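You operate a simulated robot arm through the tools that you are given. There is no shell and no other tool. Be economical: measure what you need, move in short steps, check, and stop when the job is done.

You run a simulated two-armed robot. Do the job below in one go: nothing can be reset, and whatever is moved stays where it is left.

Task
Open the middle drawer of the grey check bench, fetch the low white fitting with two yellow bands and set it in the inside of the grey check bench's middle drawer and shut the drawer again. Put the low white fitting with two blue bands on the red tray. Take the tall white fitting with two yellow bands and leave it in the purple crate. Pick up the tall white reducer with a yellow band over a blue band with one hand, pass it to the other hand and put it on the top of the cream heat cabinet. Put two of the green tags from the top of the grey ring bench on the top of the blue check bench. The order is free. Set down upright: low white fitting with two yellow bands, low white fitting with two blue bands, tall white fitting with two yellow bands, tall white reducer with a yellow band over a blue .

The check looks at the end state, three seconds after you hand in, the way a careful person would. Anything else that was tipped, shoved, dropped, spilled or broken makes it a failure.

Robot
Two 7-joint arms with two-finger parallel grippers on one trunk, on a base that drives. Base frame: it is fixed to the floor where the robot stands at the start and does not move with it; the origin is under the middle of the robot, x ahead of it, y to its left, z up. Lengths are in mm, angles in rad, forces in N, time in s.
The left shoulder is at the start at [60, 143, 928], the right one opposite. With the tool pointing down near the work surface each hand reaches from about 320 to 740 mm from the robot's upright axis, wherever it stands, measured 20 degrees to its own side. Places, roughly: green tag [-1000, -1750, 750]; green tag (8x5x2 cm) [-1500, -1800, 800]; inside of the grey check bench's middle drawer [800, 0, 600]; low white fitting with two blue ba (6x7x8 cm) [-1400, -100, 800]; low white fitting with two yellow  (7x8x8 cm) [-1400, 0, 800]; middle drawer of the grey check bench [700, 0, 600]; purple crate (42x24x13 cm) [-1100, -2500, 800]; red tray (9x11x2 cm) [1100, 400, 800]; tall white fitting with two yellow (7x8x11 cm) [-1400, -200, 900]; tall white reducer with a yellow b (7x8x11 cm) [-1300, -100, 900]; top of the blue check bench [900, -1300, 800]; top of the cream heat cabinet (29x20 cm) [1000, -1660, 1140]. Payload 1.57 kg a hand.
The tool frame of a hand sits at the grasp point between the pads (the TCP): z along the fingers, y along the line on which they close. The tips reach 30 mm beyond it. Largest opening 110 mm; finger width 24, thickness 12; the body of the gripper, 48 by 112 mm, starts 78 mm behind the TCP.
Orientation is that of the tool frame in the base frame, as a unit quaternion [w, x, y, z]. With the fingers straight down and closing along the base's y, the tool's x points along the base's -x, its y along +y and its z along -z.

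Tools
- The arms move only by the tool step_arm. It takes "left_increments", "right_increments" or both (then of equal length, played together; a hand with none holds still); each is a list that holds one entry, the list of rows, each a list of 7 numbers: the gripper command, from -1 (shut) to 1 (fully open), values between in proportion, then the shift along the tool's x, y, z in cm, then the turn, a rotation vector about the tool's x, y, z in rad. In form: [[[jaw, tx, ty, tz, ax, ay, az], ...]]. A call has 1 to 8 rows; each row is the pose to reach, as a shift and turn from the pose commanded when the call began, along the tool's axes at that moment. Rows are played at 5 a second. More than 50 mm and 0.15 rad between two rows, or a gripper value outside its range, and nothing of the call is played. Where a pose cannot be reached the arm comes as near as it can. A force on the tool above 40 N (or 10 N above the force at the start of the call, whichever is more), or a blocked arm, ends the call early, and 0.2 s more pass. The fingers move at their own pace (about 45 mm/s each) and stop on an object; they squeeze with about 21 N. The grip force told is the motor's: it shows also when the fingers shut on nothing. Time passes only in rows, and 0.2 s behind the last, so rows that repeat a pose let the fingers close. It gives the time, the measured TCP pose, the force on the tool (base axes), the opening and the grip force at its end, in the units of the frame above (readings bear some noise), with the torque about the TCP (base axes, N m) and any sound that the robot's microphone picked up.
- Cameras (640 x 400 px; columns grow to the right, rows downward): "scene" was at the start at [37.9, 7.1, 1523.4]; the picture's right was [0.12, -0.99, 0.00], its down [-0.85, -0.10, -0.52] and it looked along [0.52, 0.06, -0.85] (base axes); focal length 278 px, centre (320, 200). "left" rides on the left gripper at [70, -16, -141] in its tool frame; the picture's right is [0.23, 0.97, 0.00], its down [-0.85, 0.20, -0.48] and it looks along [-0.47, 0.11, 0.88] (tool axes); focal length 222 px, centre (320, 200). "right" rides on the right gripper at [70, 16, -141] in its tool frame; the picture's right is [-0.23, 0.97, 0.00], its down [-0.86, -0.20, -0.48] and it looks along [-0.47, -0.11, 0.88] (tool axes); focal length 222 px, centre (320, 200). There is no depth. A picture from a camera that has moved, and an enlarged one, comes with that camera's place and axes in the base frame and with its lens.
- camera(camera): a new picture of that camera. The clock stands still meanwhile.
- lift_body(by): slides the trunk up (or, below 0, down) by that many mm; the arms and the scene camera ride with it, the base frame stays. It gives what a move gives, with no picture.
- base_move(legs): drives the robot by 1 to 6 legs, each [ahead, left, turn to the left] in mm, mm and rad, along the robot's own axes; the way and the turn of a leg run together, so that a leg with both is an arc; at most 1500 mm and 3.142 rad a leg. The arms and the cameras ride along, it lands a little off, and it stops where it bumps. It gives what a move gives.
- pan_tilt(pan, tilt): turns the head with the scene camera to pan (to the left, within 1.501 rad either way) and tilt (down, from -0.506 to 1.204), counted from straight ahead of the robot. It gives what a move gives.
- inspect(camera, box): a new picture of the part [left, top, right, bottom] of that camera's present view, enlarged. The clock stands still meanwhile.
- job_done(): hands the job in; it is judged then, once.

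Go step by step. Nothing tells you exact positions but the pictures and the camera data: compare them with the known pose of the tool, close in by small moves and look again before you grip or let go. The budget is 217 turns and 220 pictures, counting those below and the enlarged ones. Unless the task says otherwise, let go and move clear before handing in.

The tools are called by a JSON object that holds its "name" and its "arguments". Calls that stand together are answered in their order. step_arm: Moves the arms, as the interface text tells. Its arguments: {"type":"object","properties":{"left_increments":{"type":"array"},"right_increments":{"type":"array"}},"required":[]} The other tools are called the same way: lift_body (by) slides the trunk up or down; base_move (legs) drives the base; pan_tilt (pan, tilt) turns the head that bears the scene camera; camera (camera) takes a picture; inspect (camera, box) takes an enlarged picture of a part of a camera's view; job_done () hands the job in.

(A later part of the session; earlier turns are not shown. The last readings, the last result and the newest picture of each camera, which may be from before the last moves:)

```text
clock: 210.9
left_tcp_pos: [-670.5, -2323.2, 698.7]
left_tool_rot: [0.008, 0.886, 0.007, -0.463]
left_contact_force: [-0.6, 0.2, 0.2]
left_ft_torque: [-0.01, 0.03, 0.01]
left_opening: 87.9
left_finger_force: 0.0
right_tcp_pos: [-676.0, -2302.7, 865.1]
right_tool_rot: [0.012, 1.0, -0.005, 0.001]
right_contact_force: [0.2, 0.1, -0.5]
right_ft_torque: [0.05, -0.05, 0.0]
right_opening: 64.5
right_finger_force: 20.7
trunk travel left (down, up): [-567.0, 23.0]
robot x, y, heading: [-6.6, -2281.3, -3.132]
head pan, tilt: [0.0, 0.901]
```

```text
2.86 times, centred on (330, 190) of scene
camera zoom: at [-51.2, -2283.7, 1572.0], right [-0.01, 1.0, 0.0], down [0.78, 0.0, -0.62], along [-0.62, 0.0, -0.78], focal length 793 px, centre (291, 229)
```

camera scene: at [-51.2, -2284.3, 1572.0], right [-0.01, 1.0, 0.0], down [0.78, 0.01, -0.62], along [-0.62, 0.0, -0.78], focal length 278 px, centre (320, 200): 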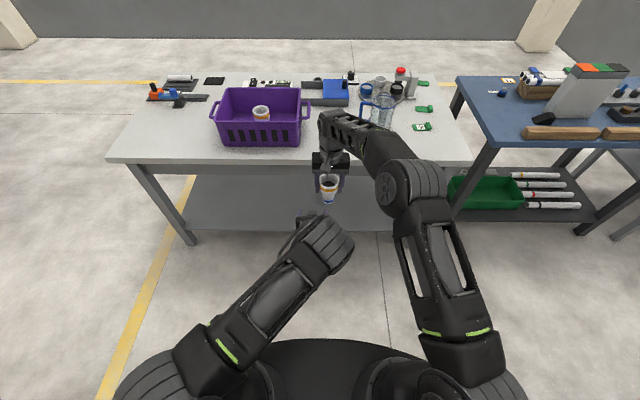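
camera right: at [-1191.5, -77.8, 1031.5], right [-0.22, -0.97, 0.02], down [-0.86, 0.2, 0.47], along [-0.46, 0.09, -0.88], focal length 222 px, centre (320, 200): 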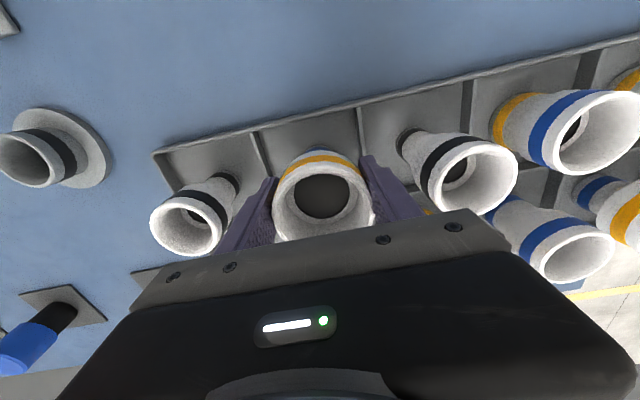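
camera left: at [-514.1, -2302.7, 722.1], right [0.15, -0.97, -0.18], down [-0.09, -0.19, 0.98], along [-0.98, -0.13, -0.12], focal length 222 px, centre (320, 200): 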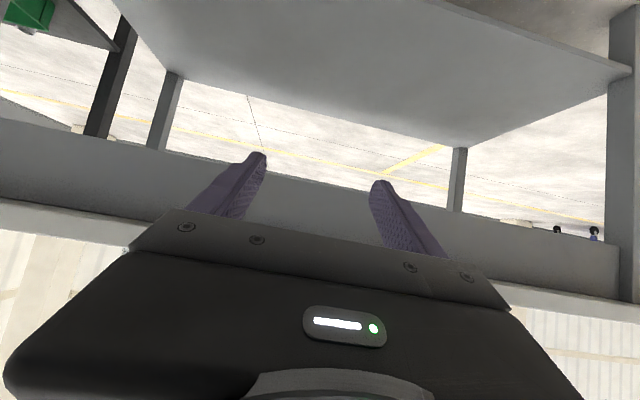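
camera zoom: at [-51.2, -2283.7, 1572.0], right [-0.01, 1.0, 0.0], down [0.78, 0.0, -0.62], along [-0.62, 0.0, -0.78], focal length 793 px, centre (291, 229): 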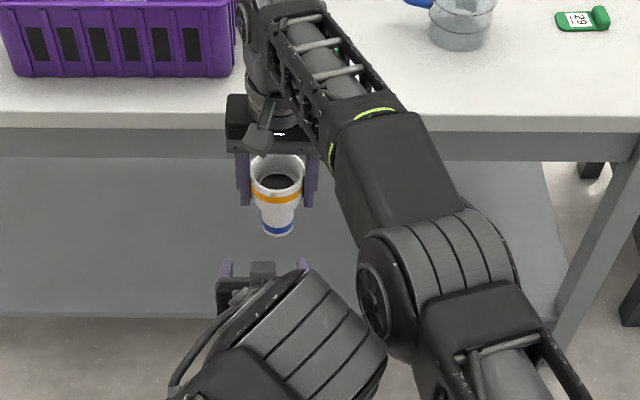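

The elbows are touching each other. I back the right hand out a little, yaw the left hand 0.6 rad so its arm comes in from the left, then come in again.

{"name": "step_arm", "arguments": {"right_increments": [[[-1, 0.5, -2, -0.5, 0, 0, 0], [-1, 1, -4.5, -1, 0, 0, 0], [-1, 2, -7, -2, 0, 0, 0]]]}}

{"name": "step_arm", "arguments": {"left_increments": [[[0.6, 0, 0, 0, 0.1237, 0, 0.0847], [0.6, 0, 0, 0, 0.2475, 0, 0.1695], [0.6, 0, 0, 0, 0.371, 0, 0.254], [0.6, 0, 0, 0, 0.495, 0, 0.339]]]}}

{"name": "camera", "arguments": {"camera": "scene"}}

```text
clock: 211.7
left_tcp_pos: [-669.7, -2312.8, 702.3]
left_tool_rot: [0.003, 0.885, 0.004, -0.465]
left_contact_force: [-0.3, -0.3, -0.5]
left_ft_torque: [0.03, 0.02, 0.01]
left_opening: 87.8
left_finger_force: 0.0
right_tcp_pos: [-650.7, -2245.6, 880.9]
right_tool_rot: [0.01, 1.0, 0.004, 0.005]
right_contact_force: [0.3, -0.5, -1.3]
right_ft_torque: [0.02, 0.01, 0.0]
right_opening: 64.0
right_finger_force: 21.0
trunk travel left (down, up): [-567.0, 23.0]
robot x, y, heading: [-6.6, -2285.8, -3.132]
head pan, tilt: [0.0, 0.901]
```

```text
clock: 212.7
left_tcp_pos: [-670.9, -2315.0, 702.1]
left_tool_rot: [-0.135, 0.847, -0.256, -0.446]
left_contact_force: [0.2, -0.3, -0.7]
left_ft_torque: [0.01, 0.01, -0.02]
left_opening: 87.9
left_finger_force: 0.0
right_tcp_pos: [-651.0, -2245.1, 879.2]
right_tool_rot: [0.008, 1.0, 0.003, 0.005]
right_contact_force: [0.1, -1.2, -1.7]
right_ft_torque: [0.0, -0.02, -0.04]
right_opening: 64.1
right_finger_force: 21.2
trunk travel left (down, up): [-567.0, 23.0]
robot x, y, heading: [-5.0, -2284.8, -3.135]
head pan, tilt: [0.0, 0.901]
```

```text
78 pictures are left
camera scene: at [-50.5, -2284.6, 1572.0], right [-0.01, 1.0, 0.0], down [0.78, 0.01, -0.62], along [-0.62, 0.0, -0.78], focal length 278 px, centre (320, 200)
```

scene: 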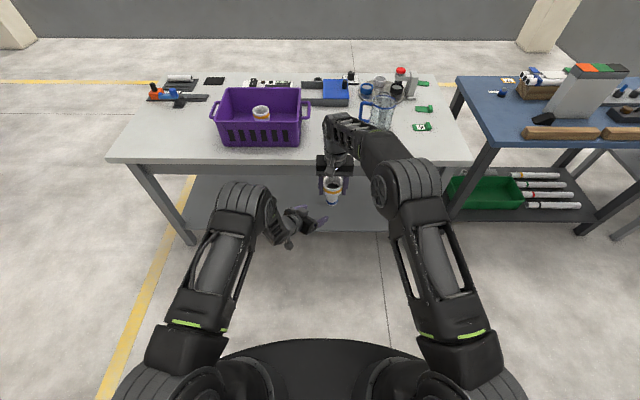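

The arms are well separated now. I bring the reducer over the left jaws again.

{"name": "step_arm", "arguments": {"right_increments": [[[-1, -0.7, 2.3, 1, 0, 0, 0], [-1, -1.4, 4.6, 2, 0, 0, 0], [-1, -2.0, 7.0, 3, 0, 0, 0]]]}}

{"name": "camera", "arguments": {"camera": "left"}}

{"name": "inspect", "arguments": {"camera": "scene", "box": [240, 120, 400, 260]}}

```text
clock: 213.5
left_tcp_pos: [-671.7, -2315.2, 701.4]
left_tool_rot: [-0.134, 0.848, -0.256, -0.445]
left_contact_force: [0.1, -0.1, -0.3]
left_ft_torque: [-0.02, 0.0, -0.01]
left_opening: 88.1
left_finger_force: 0.0
right_tcp_pos: [-669.9, -2314.2, 850.0]
right_tool_rot: [0.01, 1.0, 0.003, 0.005]
right_contact_force: [-0.2, 0.4, -0.7]
right_ft_torque: [-0.02, -0.02, 0.03]
right_opening: 64.3
right_finger_force: 21.4
trunk travel left (down, up): [-567.0, 23.0]
robot x, y, heading: [-4.5, -2282.8, -3.133]
head pan, tilt: [0.0, 0.901]
```

```text
77 pictures are left
camera left: at [-532.3, -2387.5, 725.3], right [-0.43, -0.88, -0.19], down [-0.19, -0.12, 0.98], along [-0.88, 0.46, -0.12], focal length 222 px, centre (320, 200)
```

left: 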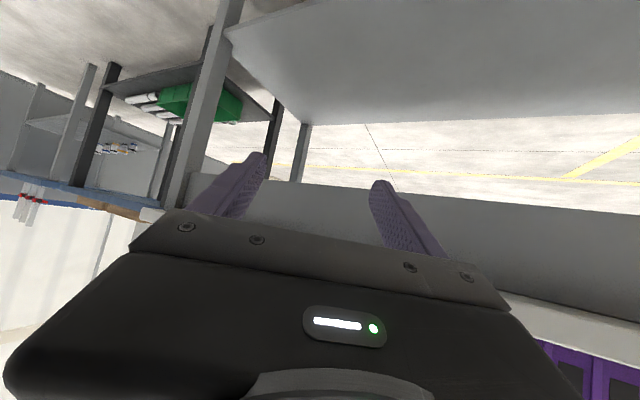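

```text
2.86 times, centred on (320, 190) of scene
camera zoom: at [-51.1, -2284.5, 1572.0], right [-0.01, 1.0, 0.0], down [0.78, 0.01, -0.62], along [-0.62, 0.0, -0.78], focal length 793 px, centre (320, 229)
```

zoom: 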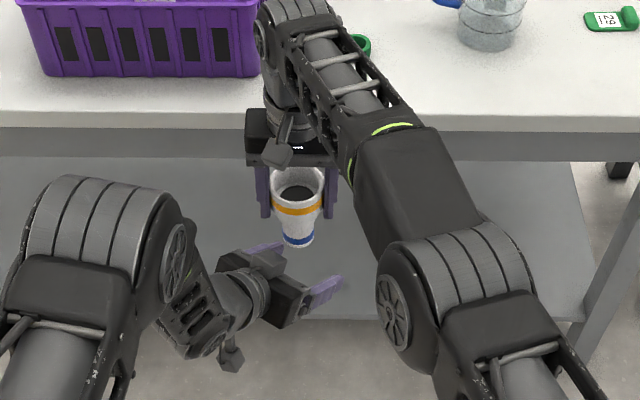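

{"name": "step_arm", "arguments": {"right_increments": [[[-1, -0.1, 0.1, 2.5, 0, 0, 0], [-1, -0.1, 0.1, 5, 0, 0, 0], [-1, -0.1, 0.1, 7, 0, 0, 0], [-1, -0.1, 0.1, 8.5, 0, 0, 0]]]}}

{"name": "camera", "arguments": {"camera": "left"}}

{"name": "inspect", "arguments": {"camera": "scene", "box": [260, 150, 380, 250]}}

```text
clock: 214.5
left_tcp_pos: [-670.3, -2313.7, 701.2]
left_tool_rot: [-0.134, 0.847, -0.257, -0.445]
left_contact_force: [0.4, 0.2, -0.3]
left_ft_torque: [-0.01, 0.01, 0.01]
left_opening: 88.0
left_finger_force: 0.0
right_tcp_pos: [-659.2, -2310.4, 764.5]
right_tool_rot: [0.01, 1.0, 0.003, 0.005]
right_contact_force: [-0.2, 0.9, -0.9]
right_ft_torque: [0.0, 0.01, 0.01]
right_opening: 64.2
right_finger_force: 20.3
right hand out of reach, approached as far as the arm can: row 1, 2, 3, 4
trunk travel left (down, up): [-567.0, 23.0]
robot x, y, heading: [-2.8, -2285.6, -3.135]
head pan, tilt: [0.0, 0.901]
```

```text
75 pictures are left
camera left: at [-532.2, -2387.2, 725.5], right [-0.43, -0.88, -0.19], down [-0.19, -0.12, 0.98], along [-0.88, 0.46, -0.12], focal length 222 px, centre (320, 200)
```

left: 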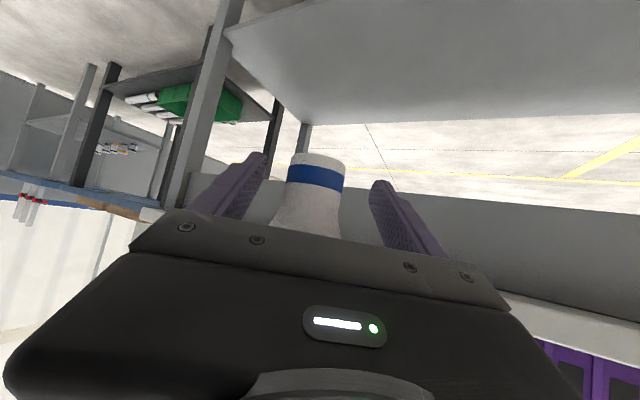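

```text
4.00 times, centred on (320, 200) of scene
camera zoom: at [-50.7, -2283.8, 1572.0], right [-0.01, 1.0, 0.0], down [0.78, 0.01, -0.62], along [-0.62, 0.0, -0.78], focal length 1111 px, centre (320, 200)
```

zoom: 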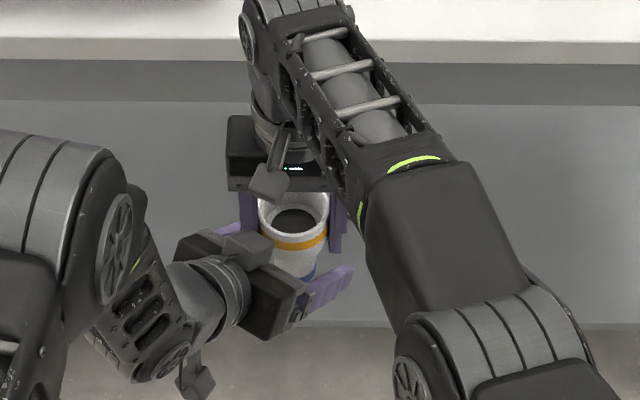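

The base is centred between the left fingers. I close the left jaws on the lower part.

{"name": "step_arm", "arguments": {"left_increments": [[[0.2, 0, 0, 0, 0, 0, 0], [-0.1, 0, 0, 0, 0, 0, 0], [-1, 0, 0, 0, 0, 0, 0], [-1, 0, 0, 0, 0, 0, 0], [-1, 0, 0, 0, 0, 0, 0], [-1, 0, 0, 0, 0, 0, 0]]]}}

{"name": "camera", "arguments": {"camera": "left"}}

```text
clock: 215.9
left_tcp_pos: [-672.1, -2315.7, 702.1]
left_tool_rot: [-0.133, 0.848, -0.256, -0.444]
left_contact_force: [-8.0, -12.2, -10.0]
left_ft_torque: [0.74, -0.24, -0.71]
left_opening: 53.0
left_finger_force: 21.1
right_tcp_pos: [-658.7, -2309.6, 765.0]
right_tool_rot: [0.01, 1.0, 0.003, 0.004]
right_contact_force: [7.6, 12.8, 8.2]
right_ft_torque: [-0.04, -0.14, 0.66]
right_opening: 64.0
right_finger_force: 21.2
trunk travel left (down, up): [-567.0, 23.0]
robot x, y, heading: [-2.9, -2280.0, -3.131]
head pan, tilt: [0.0, 0.901]
```

```text
73 pictures are left
camera left: at [-531.8, -2388.5, 725.2], right [-0.43, -0.88, -0.19], down [-0.19, -0.11, 0.98], along [-0.88, 0.45, -0.12], focal length 222 px, centre (320, 200)
```

left: 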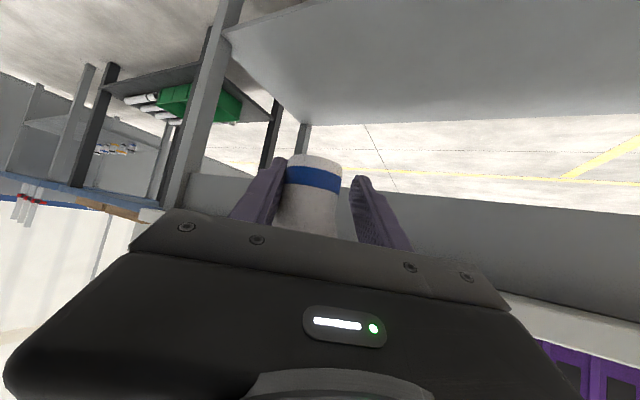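

One finger touches first, because the left hand is ~5 mm off sideways. I shift it to centre while closing.

{"name": "step_arm", "arguments": {"left_increments": [[[-1, 0, -0.3, 0, 0, 0, 0], [-1, 0, -0.5, 0, 0, 0, 0], [-1, 0, -0.5, 0, 0, 0, 0]]]}}

{"name": "camera", "arguments": {"camera": "left"}}

```text
clock: 216.6
left_tcp_pos: [-669.2, -2315.8, 699.1]
left_tool_rot: [-0.13, 0.85, -0.254, -0.444]
left_contact_force: [-2.7, -1.6, -5.9]
left_ft_torque: [0.43, -0.34, -0.37]
left_opening: 50.4
left_finger_force: 21.1
right_tcp_pos: [-657.5, -2307.8, 764.9]
right_tool_rot: [0.006, 1.0, 0.004, 0.007]
right_contact_force: [1.9, 1.2, 3.7]
right_ft_torque: [-0.36, 0.26, 0.35]
right_opening: 64.0
right_finger_force: 20.8
trunk travel left (down, up): [-567.0, 23.0]
robot x, y, heading: [-6.6, -2281.9, -3.135]
head pan, tilt: [0.0, 0.901]
stopped in row 3 (left hand): the force on the tool passed its limit at 40 N (the readings are from after the stop); the commanded pose is now the measured one
```

```text
72 pictures are left
camera left: at [-529.1, -2387.1, 724.3], right [-0.42, -0.89, -0.18], down [-0.19, -0.11, 0.98], along [-0.89, 0.45, -0.12], focal length 222 px, centre (320, 200)
```

left: 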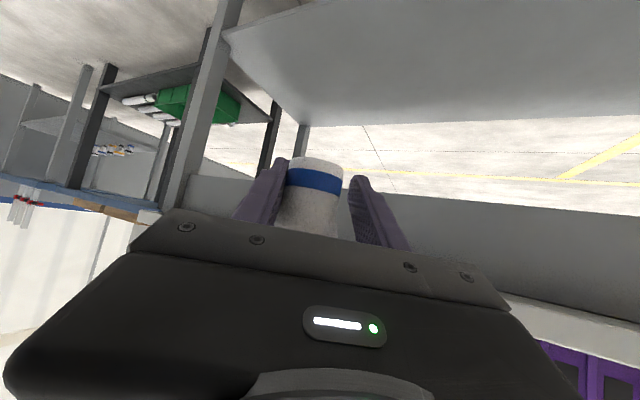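

Both hands hold the reducer. I open the right jaws slightly while it still surrounds the top and check that the left hand keeps hold.

{"name": "step_arm", "arguments": {"right_increments": [[[0.2, 0, 0, 0, 0, 0, 0], [0.3, 0, 0, 0, 0, 0, 0], [0.45, 0, 0, 0, 0, 0, 0], [0.5, 0, 0, 0, 0, 0, 0]]]}}

{"name": "camera", "arguments": {"camera": "left"}}

{"name": "camera", "arguments": {"camera": "right"}}

```text
clock: 217.6
left_tcp_pos: [-668.2, -2317.5, 699.0]
left_tool_rot: [-0.129, 0.851, -0.253, -0.442]
left_contact_force: [-13.2, -21.1, -23.2]
left_ft_torque: [1.62, 0.06, -0.73]
left_opening: 42.3
left_finger_force: 21.5
right_tcp_pos: [-658.9, -2308.0, 765.5]
right_tool_rot: [0.006, 1.0, 0.003, 0.007]
right_contact_force: [12.2, 21.8, 23.9]
right_ft_torque: [-0.39, -0.74, 0.58]
right_opening: 67.6
right_finger_force: 0.0
trunk travel left (down, up): [-567.0, 23.0]
robot x, y, heading: [-1.9, -2281.8, -3.132]
head pan, tilt: [0.0, 0.901]
```

```text
71 pictures are left
camera left: at [-529.0, -2389.2, 723.9], right [-0.42, -0.89, -0.18], down [-0.19, -0.11, 0.98], along [-0.89, 0.45, -0.12], focal length 222 px, centre (320, 200)
```

left: 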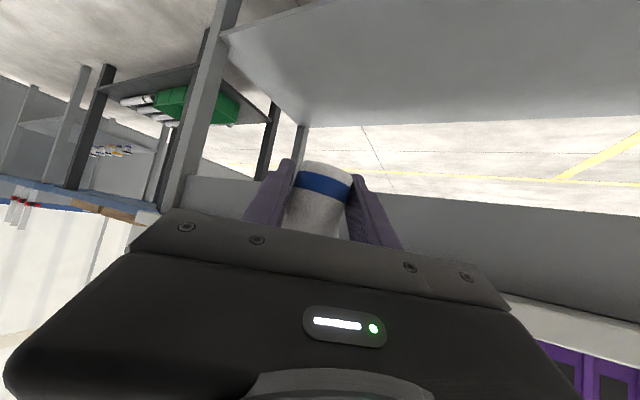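

```text
70 pictures are left
camera right: at [-589.3, -2321.9, 908.1], right [-0.22, -0.98, 0.01], down [-0.86, 0.2, 0.46], along [-0.45, 0.1, -0.89], focal length 222 px, centre (320, 200)
```

right: 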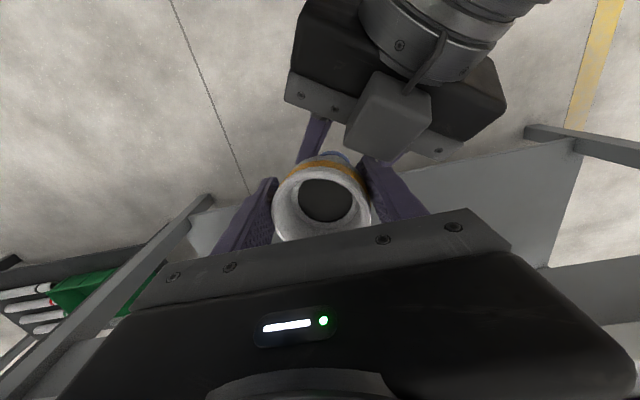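

The left hand now holds the reducer firmly (42 mm). The right fingers touch the left gripper when opening, so I keep them narrow and lift straight up.

{"name": "step_arm", "arguments": {"right_increments": [[[0.21, 0, 0, 0, 0, 0, 0], [0.21, 0, 0, -0.5, 0, 0, 0], [0.21, 0, 0, -1.5, 0, 0, 0], [0.25, 0, 0, -3, 0, 0, 0], [0.3, 0, 0, -5, 0, 0, 0], [0.4, 0, 0, -8, 0, 0, 0], [0.4, 0, 0, -12, 0, 0, 0]]]}}

{"name": "camera", "arguments": {"camera": "right"}}

{"name": "inspect", "arguments": {"camera": "scene", "box": [240, 130, 400, 250]}}

```text
clock: 219.2
left_tcp_pos: [-668.6, -2313.9, 700.9]
left_tool_rot: [-0.13, 0.849, -0.254, -0.444]
left_contact_force: [0.4, -0.3, -0.7]
left_ft_torque: [0.01, -0.02, -0.02]
left_opening: 38.4
left_finger_force: 20.5
right_tcp_pos: [-659.7, -2307.8, 885.2]
right_tool_rot: [0.007, 1.0, 0.005, 0.007]
right_contact_force: [1.0, -0.4, -1.0]
right_ft_torque: [0.0, 0.05, -0.05]
right_opening: 77.1
right_finger_force: 0.1
right hand out of reach, approached as far as the arm can: row 4, 5
trunk travel left (down, up): [-567.0, 23.0]
robot x, y, heading: [-1.8, -2286.3, -3.13]
head pan, tilt: [0.0, 0.901]
```

```text
69 pictures are left
camera right: at [-590.6, -2321.2, 1028.4], right [-0.22, -0.98, 0.01], down [-0.86, 0.2, 0.46], along [-0.45, 0.09, -0.89], focal length 222 px, centre (320, 200)
```

right: 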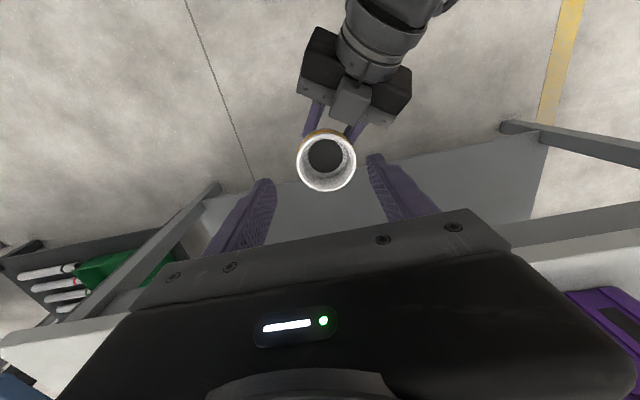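

```text
3.33 times, centred on (320, 190) of scene
camera zoom: at [-49.8, -2283.8, 1572.0], right [-0.01, 1.0, 0.0], down [0.78, 0.01, -0.62], along [-0.62, 0.0, -0.78], focal length 926 px, centre (320, 233)
```

zoom: 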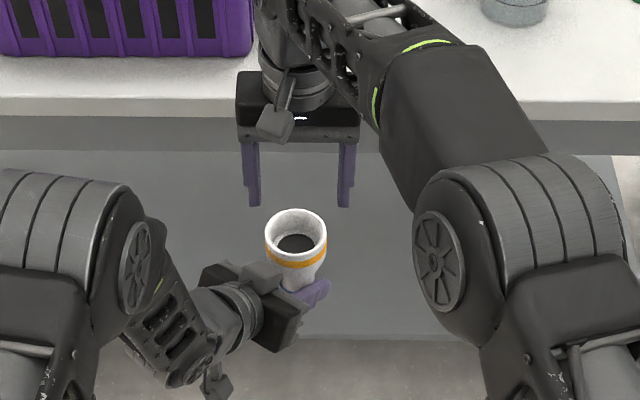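

The pass is done: the left hand holds the reducer. I check its tilt and tuck the right hand.

{"name": "step_arm", "arguments": {"right_increments": [[[0.4, 3, -2, -3, 0, 0, 0], [0.4, 6.5, -4, -6, 0, 0, 0], [0.4, 10, -6, -9, 0, 0, 0], [0.4, 13.5, -8, -12, 0, 0, 0], [0.4, 17, -10, -15, 0, 0, 0], [0.4, 20.5, -12, -18, 0, 0, 0], [0.4, 24, -14, -20.5, 0, 0, 0], [0.4, 25, -17, -23, 0, 0, 0]]]}}

{"name": "camera", "arguments": {"camera": "left"}}

{"name": "inspect", "arguments": {"camera": "scene", "box": [260, 150, 380, 250]}}

```text
refused: row 2 steps farther than a row can; nothing moved
```

```text
67 pictures are left
camera left: at [-529.3, -2386.4, 725.0], right [-0.43, -0.89, -0.18], down [-0.19, -0.11, 0.98], along [-0.89, 0.45, -0.12], focal length 222 px, centre (320, 200)
```

left: 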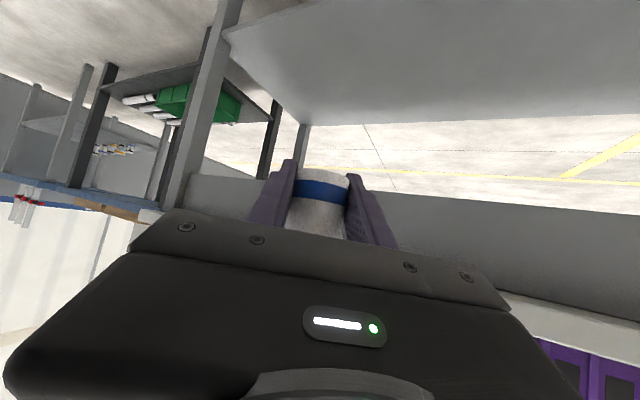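

```text
4.00 times, centred on (320, 200) of scene
camera zoom: at [-49.8, -2283.8, 1572.0], right [-0.01, 1.0, 0.0], down [0.78, 0.01, -0.62], along [-0.62, 0.0, -0.78], focal length 1111 px, centre (320, 200)
```

zoom: 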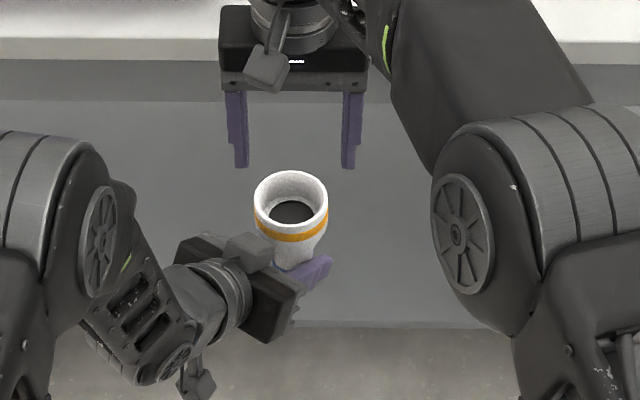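

{"name": "step_arm", "arguments": {"right_increments": [[[0.4, 3.1, -2.1, -2.9, 0, 0, 0], [0.4, 6.2, -4.2, -5.8, 0, 0, 0], [0.4, 9.3, -6.3, -8.6, 0, 0, 0], [0.4, 12.5, -8.5, -11.5, 0, 0, 0], [0.4, 15.6, -10.6, -14.4, 0, 0, 0], [0.4, 18.7, -12.7, -17.2, 0, 0, 0], [0.4, 21.8, -14.8, -20.1, 0, 0, 0], [0.4, 25, -17, -23, 0, 0, 0]]]}}

{"name": "step_arm", "arguments": {"left_increments": [[[-1, -2.3, 0, -1.6, 0, 0, 0], [-1, -5, 0, -3.4, 0, 0, 0], [-1, -8, 0, -5.5, 0, 0, 0], [-1, -11.5, 0, -7.9, 0, 0, 0], [-1, -15, 0, -10.3, 0, 0, 0], [-1, -18.5, 0, -12.7, 0, 0, 0], [-1, -21.5, 0, -14.8, 0, 0, 0]]]}}

{"name": "camera", "arguments": {"camera": "scene"}}

```text
clock: 221.0
left_tcp_pos: [-668.8, -2314.7, 701.1]
left_tool_rot: [-0.131, 0.849, -0.255, -0.444]
left_contact_force: [0.1, -0.7, -1.8]
left_ft_torque: [-0.01, -0.03, 0.01]
left_opening: 38.1
left_finger_force: 20.8
right_tcp_pos: [-413.9, -2131.5, 1116.5]
right_tool_rot: [0.007, 1.0, 0.004, 0.007]
right_contact_force: [0.5, -0.2, -0.3]
right_ft_torque: [0.01, 0.04, 0.01]
right_opening: 76.9
right_finger_force: 0.1
trunk travel left (down, up): [-567.0, 23.0]
robot x, y, heading: [-6.6, -2281.7, -3.137]
head pan, tilt: [0.0, 0.901]
```

```text
clock: 222.6
left_tcp_pos: [-666.8, -2313.4, 962.7]
left_tool_rot: [-0.131, 0.848, -0.255, -0.445]
left_contact_force: [0.2, 0.0, -1.0]
left_ft_torque: [0.04, -0.01, -0.01]
left_opening: 38.1
left_finger_force: 21.0
right_tcp_pos: [-415.1, -2132.6, 1115.1]
right_tool_rot: [0.006, 1.0, 0.005, 0.007]
right_contact_force: [-0.2, 0.0, 0.1]
right_ft_torque: [0.0, 0.05, 0.0]
right_opening: 76.8
right_finger_force: 0.0
trunk travel left (down, up): [-567.0, 23.0]
robot x, y, heading: [-5.1, -2283.1, -3.136]
head pan, tilt: [0.0, 0.901]
```

```text
65 pictures are left
camera scene: at [-49.6, -2284.0, 1572.0], right [-0.01, 1.0, 0.0], down [0.78, 0.01, -0.62], along [-0.62, 0.0, -0.78], focal length 278 px, centre (320, 200)
```

scene: 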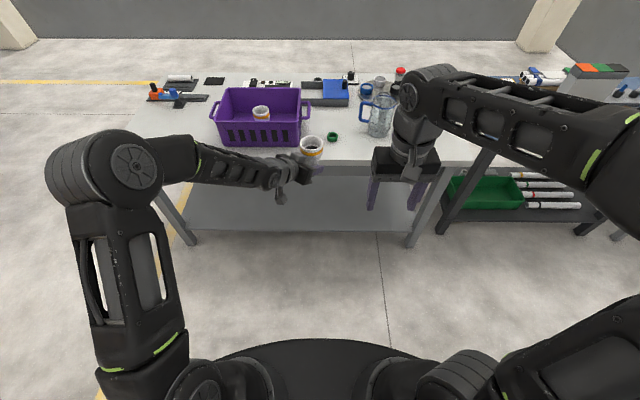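

I move the reducer up and to the left side, then approach the tags on the ring bench with the right hand.

{"name": "step_arm", "arguments": {"left_increments": [[[-1, -0.4, 3.3, -3.0, 0, 0, 0], [-1, -0.8, 6.6, -6, 0, 0, 0], [-1, -1.2, 9.9, -9, 0, 0, 0], [-1, -1.6, 13.2, -12, 0, 0, 0], [-1, -1.9, 16.6, -14.8, 0, 0, 0]]]}}

{"name": "base_move", "arguments": {"legs": [[0, -297, 0], [380, 0, 0]]}}

{"name": "pan_tilt", "arguments": {"pan": -0.1, "tilt": 0.8}}

{"name": "camera", "arguments": {"camera": "scene"}}

```text
clock: 223.8
left_tcp_pos: [-666.6, -2513.2, 1064.1]
left_tool_rot: [-0.131, 0.849, -0.256, -0.444]
left_contact_force: [-0.5, -0.1, -1.1]
left_ft_torque: [0.0, -0.01, 0.02]
left_opening: 38.2
left_finger_force: 20.9
right_tcp_pos: [-414.9, -2132.2, 1115.7]
right_tool_rot: [0.007, 1.0, 0.005, 0.008]
right_contact_force: [0.9, 0.6, -0.3]
right_ft_torque: [0.02, 0.03, -0.02]
right_opening: 77.0
right_finger_force: 0.0
trunk travel left (down, up): [-567.0, 23.0]
robot x, y, heading: [-5.4, -2279.3, -3.131]
head pan, tilt: [0.0, 0.901]
```

```text
clock: 227.8
left_tcp_pos: [-1047.4, -2219.2, 1062.6]
left_tool_rot: [-0.131, 0.849, -0.255, -0.443]
left_contact_force: [-0.3, -0.3, -1.9]
left_ft_torque: [0.01, 0.03, 0.02]
left_opening: 38.3
left_finger_force: 20.5
right_tcp_pos: [-795.0, -1839.3, 1115.4]
right_tool_rot: [0.008, 1.0, 0.003, 0.007]
right_contact_force: [-0.7, 0.5, 0.2]
right_ft_torque: [0.01, -0.04, 0.01]
right_opening: 77.1
right_finger_force: 0.0
trunk travel left (down, up): [-567.0, 23.0]
robot x, y, heading: [-387.9, -1986.6, -3.137]
head pan, tilt: [0.0, 0.901]
```

```text
clock: 228.5
left_tcp_pos: [-1045.2, -2218.7, 1063.5]
left_tool_rot: [-0.131, 0.849, -0.254, -0.445]
left_contact_force: [0.3, -0.7, -1.0]
left_ft_torque: [0.01, -0.01, -0.04]
left_opening: 38.3
left_finger_force: 21.2
right_tcp_pos: [-794.1, -1839.4, 1115.9]
right_tool_rot: [0.007, 1.0, 0.003, 0.007]
right_contact_force: [-0.7, 0.0, 0.7]
right_ft_torque: [0.01, 0.01, 0.04]
right_opening: 76.6
right_finger_force: 0.1
trunk travel left (down, up): [-567.0, 23.0]
robot x, y, heading: [-383.8, -1989.4, -3.134]
head pan, tilt: [-0.099, 0.799]
```

```text
64 pictures are left
camera scene: at [-433.8, -1982.0, 1579.9], right [0.09, 1.0, 0.0], down [0.71, -0.07, -0.7], along [-0.69, 0.06, -0.72], focal length 278 px, centre (320, 200)
```

scene: 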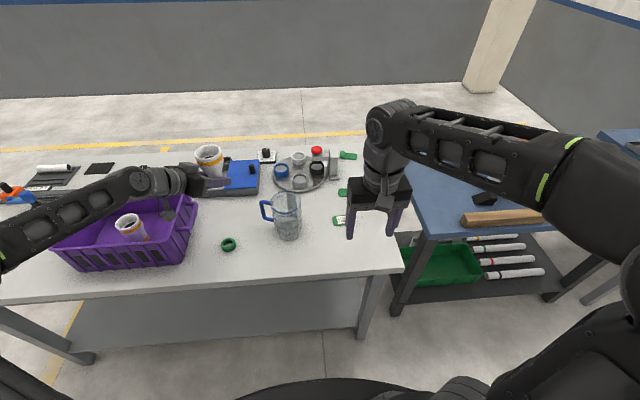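

{"name": "inspect", "arguments": {"camera": "scene", "box": [250, 140, 410, 250]}}

{"name": "camera", "arguments": {"camera": "right"}}

```text
3.64 times, centred on (330, 195) of scene
camera zoom: at [-433.8, -1982.0, 1579.9], right [0.09, 1.0, 0.0], down [0.71, -0.07, -0.7], along [-0.69, 0.06, -0.72], focal length 1010 px, centre (284, 218)
```

zoom: 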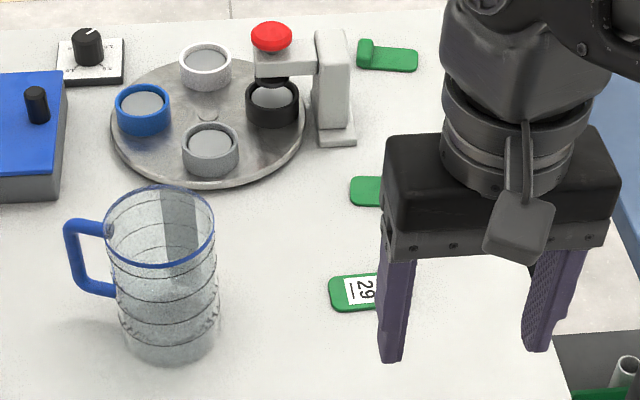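

```text
62 pictures are left
camera right: at [-724.9, -1852.6, 1258.8], right [-0.22, -0.98, 0.01], down [-0.86, 0.2, 0.46], along [-0.45, 0.09, -0.89], focal length 222 px, centre (320, 200)
```

right: 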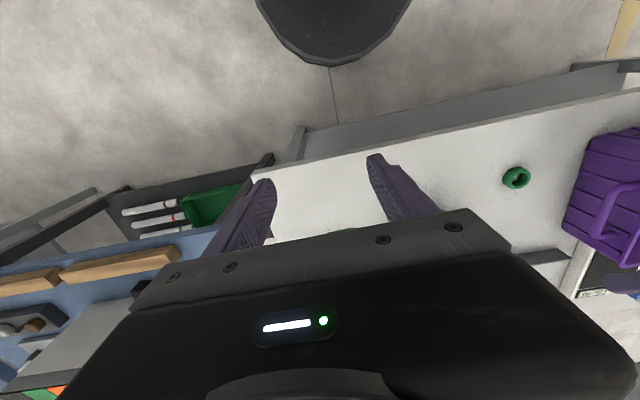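

{"name": "base_move", "arguments": {"legs": [[125, 0, 0]]}}

{"name": "step_arm", "arguments": {"right_increments": [[[0.9, -3, 0, 2.5, 0, 0, 0], [0.9, -6, 0, 5.5, 0, 0, 0], [0.9, -9, 0, 9, 0, 0, 0], [0.9, -12, 0, 12.5, 0, 0, 0], [0.9, -14.5, 0, 16, 0, 0, 0], [0.9, -15.5, 0, 19, 0, 0, 0]]]}}

{"name": "camera", "arguments": {"camera": "right"}}

{"name": "camera", "arguments": {"camera": "scene"}}

```text
clock: 229.8
left_tcp_pos: [-1172.8, -2219.6, 1061.8]
left_tool_rot: [-0.131, 0.85, -0.254, -0.443]
left_contact_force: [-0.2, 0.3, -2.2]
left_ft_torque: [-0.01, -0.02, -0.03]
left_opening: 38.5
left_finger_force: 21.5
right_tcp_pos: [-919.5, -1839.3, 1114.7]
right_tool_rot: [0.007, 1.0, 0.003, 0.009]
right_contact_force: [-0.2, 0.2, -0.1]
right_ft_torque: [0.0, -0.05, 0.03]
right_opening: 77.0
right_finger_force: 0.0
trunk travel left (down, up): [-567.0, 23.0]
robot x, y, heading: [-509.2, -1989.2, -3.135]
head pan, tilt: [-0.099, 0.799]
```

```text
clock: 231.2
left_tcp_pos: [-1171.5, -2218.6, 1062.7]
left_tool_rot: [-0.131, 0.85, -0.255, -0.443]
left_contact_force: [-0.3, -0.5, -1.2]
left_ft_torque: [0.01, 0.02, 0.0]
left_opening: 38.2
left_finger_force: 21.5
right_tcp_pos: [-1072.5, -1843.2, 923.7]
right_tool_rot: [0.008, 1.0, 0.003, 0.008]
right_contact_force: [-0.3, 0.0, -0.9]
right_ft_torque: [0.0, 0.0, 0.0]
right_opening: 104.5
right_finger_force: 0.0
trunk travel left (down, up): [-567.0, 23.0]
robot x, y, heading: [-506.9, -1989.9, -3.138]
head pan, tilt: [-0.099, 0.799]
```

```text
61 pictures are left
camera right: at [-1002.6, -1857.2, 1066.6], right [-0.22, -0.98, 0.01], down [-0.86, 0.2, 0.46], along [-0.45, 0.09, -0.89], focal length 222 px, centre (320, 200)
```

right: 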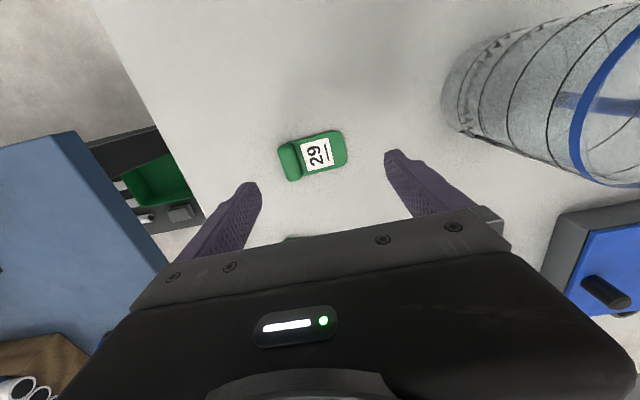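

```text
60 pictures are left
camera scene: at [-559.2, -1982.8, 1580.0], right [0.09, 1.0, 0.0], down [0.71, -0.07, -0.7], along [-0.69, 0.07, -0.72], focal length 278 px, centre (320, 200)
```

scene: 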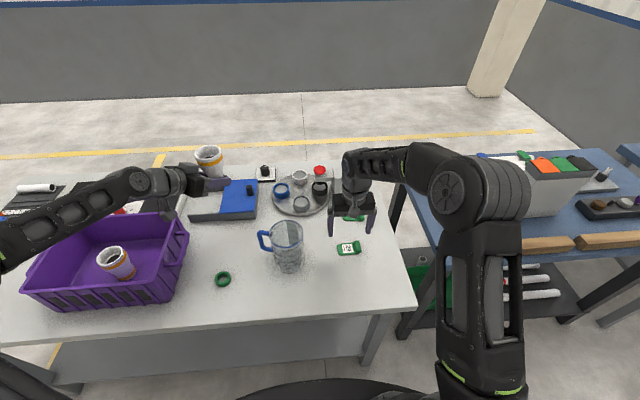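

The tag "29" is centred at about (-1077, -1836). I lower around it and close on its length.

{"name": "step_arm", "arguments": {"right_increments": [[[0.9, -0.4, -0.7, 3, 0, 0, 0], [0.9, -0.4, -0.7, 6, 0, 0, 0], [0.9, -0.4, -0.7, 8.2, 0, 0, 0], [0.9, -0.4, -0.7, 9.1, 0, 0, 0]]]}}

{"name": "camera", "arguments": {"camera": "right"}}

```text
clock: 232.2
left_tcp_pos: [-1170.9, -2219.4, 1062.4]
left_tool_rot: [-0.13, 0.849, -0.254, -0.445]
left_contact_force: [0.0, -0.2, -1.4]
left_ft_torque: [0.0, 0.02, 0.07]
left_opening: 38.4
left_finger_force: 21.1
right_tcp_pos: [-1074.2, -1836.4, 832.3]
right_tool_rot: [0.007, 1.0, 0.004, 0.006]
right_contact_force: [-0.1, 0.1, -1.2]
right_ft_torque: [0.04, 0.01, 0.0]
right_opening: 104.5
right_finger_force: 0.1
trunk travel left (down, up): [-567.0, 23.0]
robot x, y, heading: [-504.8, -1991.4, -3.138]
head pan, tilt: [-0.099, 0.799]
```

```text
59 pictures are left
camera right: at [-1004.9, -1851.5, 975.1], right [-0.22, -0.98, 0.01], down [-0.86, 0.2, 0.46], along [-0.45, 0.09, -0.89], focal length 222 px, centre (320, 200)
```

right: 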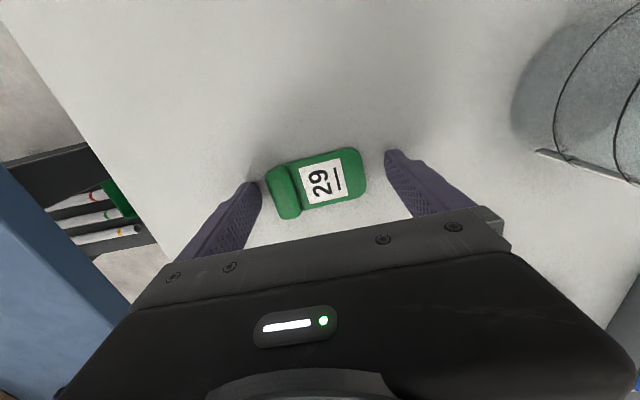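

{"name": "step_arm", "arguments": {"right_increments": [[[0.9, -0.4, -0.25, 0.2, 0, 0, 0], [0.9, -0.4, -0.25, 0.4, 0, 0, 0], [-1, -0.4, -0.25, 0.4, 0, 0, 0], [-1, -0.4, -0.25, 0.4, 0, 0, 0], [-1, -0.4, -0.25, 0.4, 0, 0, 0], [-1, -0.4, -0.25, 0.4, 0, 0, 0]]]}}

{"name": "camera", "arguments": {"camera": "right"}}

```text
clock: 233.3
left_tcp_pos: [-1169.7, -2219.0, 1063.5]
left_tool_rot: [-0.131, 0.849, -0.256, -0.444]
left_contact_force: [-0.7, -0.4, -1.2]
left_ft_torque: [-0.03, -0.02, -0.01]
left_opening: 38.1
left_finger_force: 21.1
right_tcp_pos: [-1079.1, -1827.2, 828.8]
right_tool_rot: [0.003, 1.0, -0.001, 0.005]
right_contact_force: [3.2, 3.2, 11.8]
right_ft_torque: [0.14, -0.08, -0.06]
right_opening: 76.9
right_finger_force: 20.4
trunk travel left (down, up): [-567.0, 23.0]
robot x, y, heading: [-508.2, -1988.4, -3.14]
head pan, tilt: [-0.099, 0.799]
stopped in row 5 (right hand): the force on the tool passed its limit at 67 N (the readings are from after the stop); the commanded pose is now the measured one
```

```text
58 pictures are left
camera right: at [-1009.3, -1842.9, 972.8], right [-0.23, -0.97, 0.0], down [-0.86, 0.2, 0.47], along [-0.46, 0.11, -0.88], focal length 222 px, centre (320, 200)
```

right: 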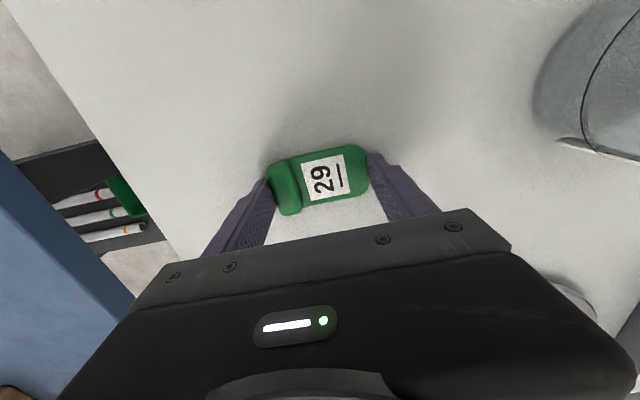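

Tag gripped (77 mm). I lift it.

{"name": "step_arm", "arguments": {"right_increments": [[[-1, 0, 0, -0.5, 0, 0, 0], [-1, 0, 0, -1.5, 0, 0, 0], [-1, 0, 0, -3.5, 0, 0, 0], [-1, 0, 0, -7, 0, 0, 0], [-1, 0, 0, -11, 0, 0, 0], [-1, 3, 0, -15, 0, 0, 0], [-1, 6.5, 0, -18.5, 0, 0, 0], [-1, 10, 0, -22, 0, 0, 0]]]}}

{"name": "camera", "arguments": {"camera": "right"}}

```text
clock: 235.1
left_tcp_pos: [-1170.2, -2216.3, 1063.3]
left_tool_rot: [-0.13, 0.849, -0.255, -0.444]
left_contact_force: [0.1, -0.2, -1.0]
left_ft_torque: [-0.03, -0.01, 0.02]
left_opening: 38.4
left_finger_force: 21.1
right_tcp_pos: [-980.7, -1824.6, 1052.3]
right_tool_rot: [0.004, 1.0, 0.0, 0.006]
right_contact_force: [-0.2, 0.0, -0.4]
right_ft_torque: [0.0, 0.02, -0.05]
right_opening: 76.6
right_finger_force: 21.2
trunk travel left (down, up): [-567.0, 23.0]
robot x, y, heading: [-505.3, -1983.9, -3.139]
head pan, tilt: [-0.099, 0.799]
```

```text
57 pictures are left
camera right: at [-911.3, -1840.7, 1194.9], right [-0.23, -0.97, 0.0], down [-0.86, 0.2, 0.47], along [-0.46, 0.1, -0.88], focal length 222 px, centre (320, 200)
```

right: 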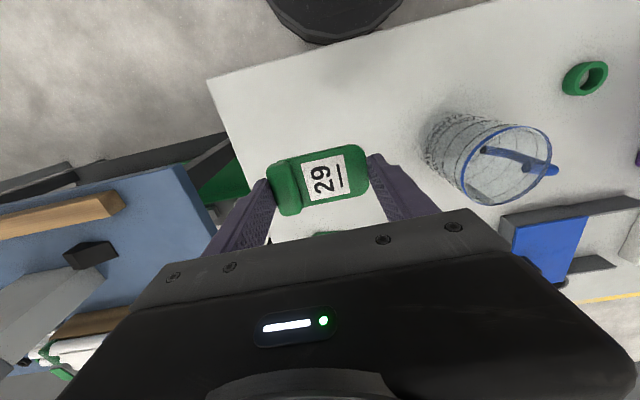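

The tag is held. I back off, turn round to face the blue check bench and the cream cabinet, and look.

{"name": "base_move", "arguments": {"legs": [[-300, 0, 0], [0, 0, -1.571], [0, 0, -1.571]]}}

{"name": "pan_tilt", "arguments": {"pan": 0.3, "tilt": 0.55}}

{"name": "camera", "arguments": {"camera": "scene"}}

```text
clock: 244.8
left_tcp_pos: [456.0, -1769.5, 1062.9]
left_tool_rot: [0.442, 0.262, 0.847, -0.135]
left_contact_force: [0.3, 0.0, -1.2]
left_ft_torque: [0.0, 0.02, -0.02]
left_opening: 38.2
left_finger_force: 21.1
right_tcp_pos: [263.1, -2159.0, 1051.9]
right_tool_rot: [-0.006, 0.008, 1.0, 0.004]
right_contact_force: [-0.1, 0.2, -0.2]
right_ft_torque: [-0.01, 0.0, 0.0]
right_opening: 77.0
right_finger_force: 21.5
trunk travel left (down, up): [-567.0, 23.0]
robot x, y, heading: [-209.4, -1987.9, -0.01]
head pan, tilt: [-0.099, 0.799]
```

```text
clock: 245.7
left_tcp_pos: [457.5, -1767.8, 1062.1]
left_tool_rot: [0.442, 0.262, 0.847, -0.135]
left_contact_force: [-0.6, 0.4, -2.0]
left_ft_torque: [0.01, 0.03, -0.01]
left_opening: 38.5
left_finger_force: 21.1
right_tcp_pos: [262.2, -2158.7, 1051.8]
right_tool_rot: [-0.006, 0.008, 1.0, 0.003]
right_contact_force: [-0.5, -0.4, -0.5]
right_ft_torque: [0.05, 0.01, 0.01]
right_opening: 76.8
right_finger_force: 21.1
trunk travel left (down, up): [-567.0, 23.0]
robot x, y, heading: [-206.7, -1988.8, -0.011]
head pan, tilt: [0.3, 0.55]
```

```text
56 pictures are left
camera scene: at [-152.5, -1962.9, 1601.3], right [0.28, -0.96, 0.0], down [-0.5, -0.15, -0.85], along [0.82, 0.24, -0.52], focal length 278 px, centre (320, 200)
```

scene: 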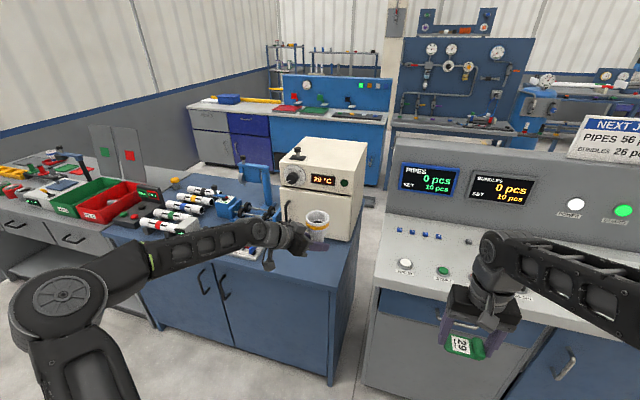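

The cream cabinet's top spans about x 845–1049, y -1825…-1500, with a knob at its left. I'll aim the reducer at about (930, -1690); first I tuck the right hand back and up and approach.

{"name": "step_arm", "arguments": {"right_increments": [[[-1, 3, 0, -3, 0, 0, 0], [-1, 6, 0, -6, 0, 0, 0], [-1, 8, 1, -8, 0, 0, 0]]]}}

{"name": "base_move", "arguments": {"legs": [[0, 180, 0.01], [280, 0, 0]]}}

{"name": "camera", "arguments": {"camera": "scene"}}

```text
clock: 246.5
left_tcp_pos: [456.1, -1769.4, 1064.0]
left_tool_rot: [0.443, 0.262, 0.846, -0.135]
left_contact_force: [-0.1, 0.6, -1.5]
left_ft_torque: [0.02, -0.01, -0.02]
left_opening: 38.3
left_finger_force: 21.0
right_tcp_pos: [182.6, -2148.2, 1132.6]
right_tool_rot: [-0.006, 0.007, 1.0, 0.002]
right_contact_force: [-0.1, 0.3, -0.8]
right_ft_torque: [0.02, -0.03, 0.02]
right_opening: 76.8
right_finger_force: 20.7
trunk travel left (down, up): [-567.0, 23.0]
robot x, y, heading: [-206.9, -1984.7, -0.007]
head pan, tilt: [0.3, 0.55]
```

```text
clock: 249.5
left_tcp_pos: [733.0, -1585.2, 1064.1]
left_tool_rot: [0.445, 0.258, 0.847, -0.132]
left_contact_force: [-8.8, -5.1, 1.9]
left_ft_torque: [0.26, -0.49, -0.13]
left_opening: 38.8
left_finger_force: 21.3
right_tcp_pos: [462.2, -1966.0, 1132.4]
right_tool_rot: [-0.006, 0.002, 1.0, 0.003]
right_contact_force: [0.0, -0.1, -0.4]
right_ft_torque: [-0.01, -0.01, 0.01]
right_opening: 76.6
right_finger_force: 20.7
trunk travel left (down, up): [-567.0, 23.0]
robot x, y, heading: [67.2, -1808.0, 0.0]
head pan, tilt: [0.3, 0.55]
```

```text
55 pictures are left
camera scene: at [124.4, -1785.9, 1601.5], right [0.3, -0.96, 0.0], down [-0.5, -0.15, -0.85], along [0.82, 0.25, -0.52], focal length 278 px, centre (320, 200)
```

scene: 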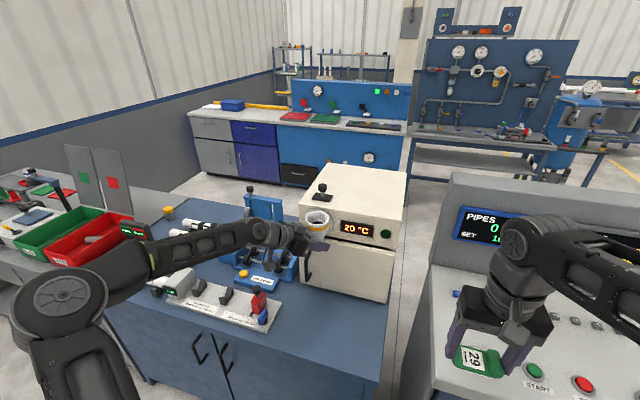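

The reducer touched the cabinet front. I back off at once and raise it above the cabinet top.

{"name": "base_move", "arguments": {"legs": [[-90, 0, 0]]}}

{"name": "camera", "arguments": {"camera": "left"}}

{"name": "inspect", "arguments": {"camera": "scene", "box": [240, 140, 440, 290]}}

```text
clock: 250.6
left_tcp_pos: [644.0, -1586.4, 1063.9]
left_tool_rot: [0.445, 0.258, 0.847, -0.132]
left_contact_force: [0.4, 0.5, -1.6]
left_ft_torque: [0.03, 0.01, 0.03]
left_opening: 38.4
left_finger_force: 21.3
right_tcp_pos: [371.9, -1967.2, 1131.6]
right_tool_rot: [-0.004, 0.002, 1.0, 0.004]
right_contact_force: [0.5, -0.1, -0.2]
right_ft_torque: [0.01, -0.02, -0.01]
right_opening: 76.9
right_finger_force: 20.9
trunk travel left (down, up): [-567.0, 23.0]
robot x, y, heading: [-19.7, -1808.9, 0.0]
head pan, tilt: [0.3, 0.55]
```

```text
54 pictures are left
camera left: at [504.1, -1512.8, 1087.6], right [0.43, 0.88, -0.18], down [0.19, 0.11, 0.98], along [0.88, -0.46, -0.12], focal length 222 px, centre (320, 200)
```

left: 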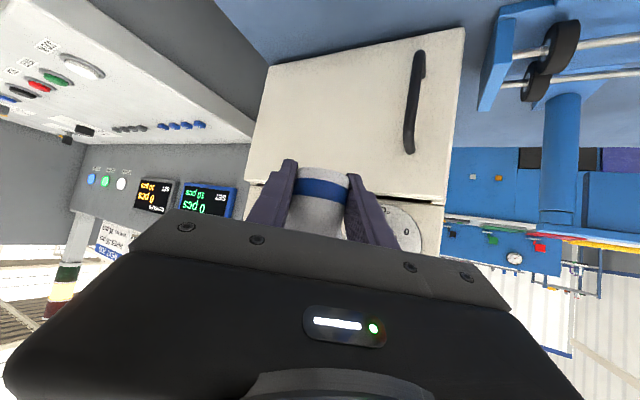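

```text
2.67 times, centred on (340, 215) of scene
camera zoom: at [33.9, -1784.7, 1601.4], right [0.29, -0.96, 0.0], down [-0.5, -0.15, -0.85], along [0.82, 0.25, -0.52], focal length 740 px, centre (267, 160)
```

zoom: 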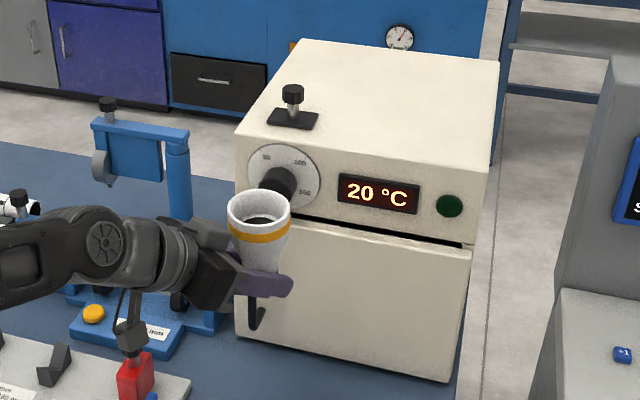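

The cabinet top spans about x 805–1139, y -1819…-1513 at z≈1140, with a dial on the front. I raise the reducer well above it.

{"name": "lift_body", "arguments": {"by": 22}}

{"name": "step_arm", "arguments": {"left_increments": [[[-1, -3, 0, -2, 0, 0, 0], [-1, -6, 0, -4, 0, 0, 0], [-1, -9, 0, -6.1, 0, 0, 0], [-1, -11.5, 0, -7.9, 0, 0, 0]]]}}

{"name": "step_arm", "arguments": {"left_increments": [[[-1, -1.2, -3.2, 1.7, 0, 0, 0], [-1, -2.4, -6.4, 3.4, 0, 0, 0], [-1, -3.6, -9.5, 5.2, 0, 0, 0]]]}}

{"name": "camera", "arguments": {"camera": "scene"}}

```text
clock: 251.3
left_tcp_pos: [643.6, -1586.2, 1084.5]
left_tool_rot: [0.444, 0.259, 0.848, -0.133]
left_contact_force: [0.8, 0.0, -1.5]
left_ft_torque: [0.01, 0.0, -0.01]
left_opening: 38.3
left_finger_force: 21.2
right_tcp_pos: [375.3, -1967.3, 1153.9]
right_tool_rot: [-0.007, 0.003, 1.0, 0.003]
right_contact_force: [-0.9, 0.8, -0.8]
right_ft_torque: [0.0, 0.03, 0.0]
right_opening: 76.7
right_finger_force: 21.4
trunk travel left (down, up): [-589.0, 1.0]
robot x, y, heading: [-22.5, -1808.8, -0.002]
head pan, tilt: [0.3, 0.55]
```

```text
clock: 252.3
left_tcp_pos: [643.8, -1587.2, 1226.4]
left_tool_rot: [0.444, 0.259, 0.848, -0.132]
left_contact_force: [-0.1, -0.4, -1.3]
left_ft_torque: [-0.02, 0.02, 0.01]
left_opening: 38.4
left_finger_force: 21.0
right_tcp_pos: [374.0, -1967.3, 1154.4]
right_tool_rot: [-0.006, 0.003, 1.0, 0.003]
right_contact_force: [0.4, 0.7, 0.2]
right_ft_torque: [0.04, 0.05, -0.01]
right_opening: 76.8
right_finger_force: 21.1
trunk travel left (down, up): [-589.0, 1.0]
robot x, y, heading: [-20.6, -1809.7, -0.002]
head pan, tilt: [0.3, 0.55]
```

```text
clock: 253.1
left_tcp_pos: [643.2, -1701.6, 1224.3]
left_tool_rot: [0.444, 0.258, 0.848, -0.132]
left_contact_force: [-0.2, -0.4, -0.8]
left_ft_torque: [0.0, 0.03, 0.01]
left_opening: 38.3
left_finger_force: 20.4
right_tcp_pos: [373.1, -1968.4, 1154.0]
right_tool_rot: [-0.006, 0.003, 1.0, 0.003]
right_contact_force: [-0.7, 0.4, -1.4]
right_ft_torque: [-0.01, 0.04, -0.04]
right_opening: 76.4
right_finger_force: 20.9
trunk travel left (down, up): [-589.0, 1.0]
robot x, y, heading: [-26.0, -1809.9, 0.0]
head pan, tilt: [0.3, 0.55]
```

```text
52 pictures are left
camera scene: at [36.0, -1786.3, 1623.3], right [0.29, -0.96, 0.0], down [-0.5, -0.15, -0.85], along [0.81, 0.25, -0.52], focal length 278 px, centre (320, 200)
```

scene: 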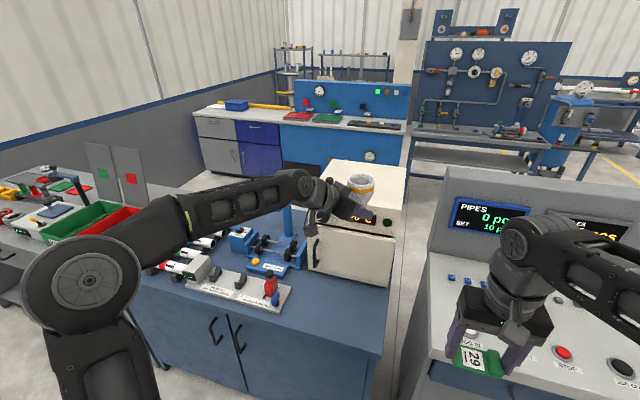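

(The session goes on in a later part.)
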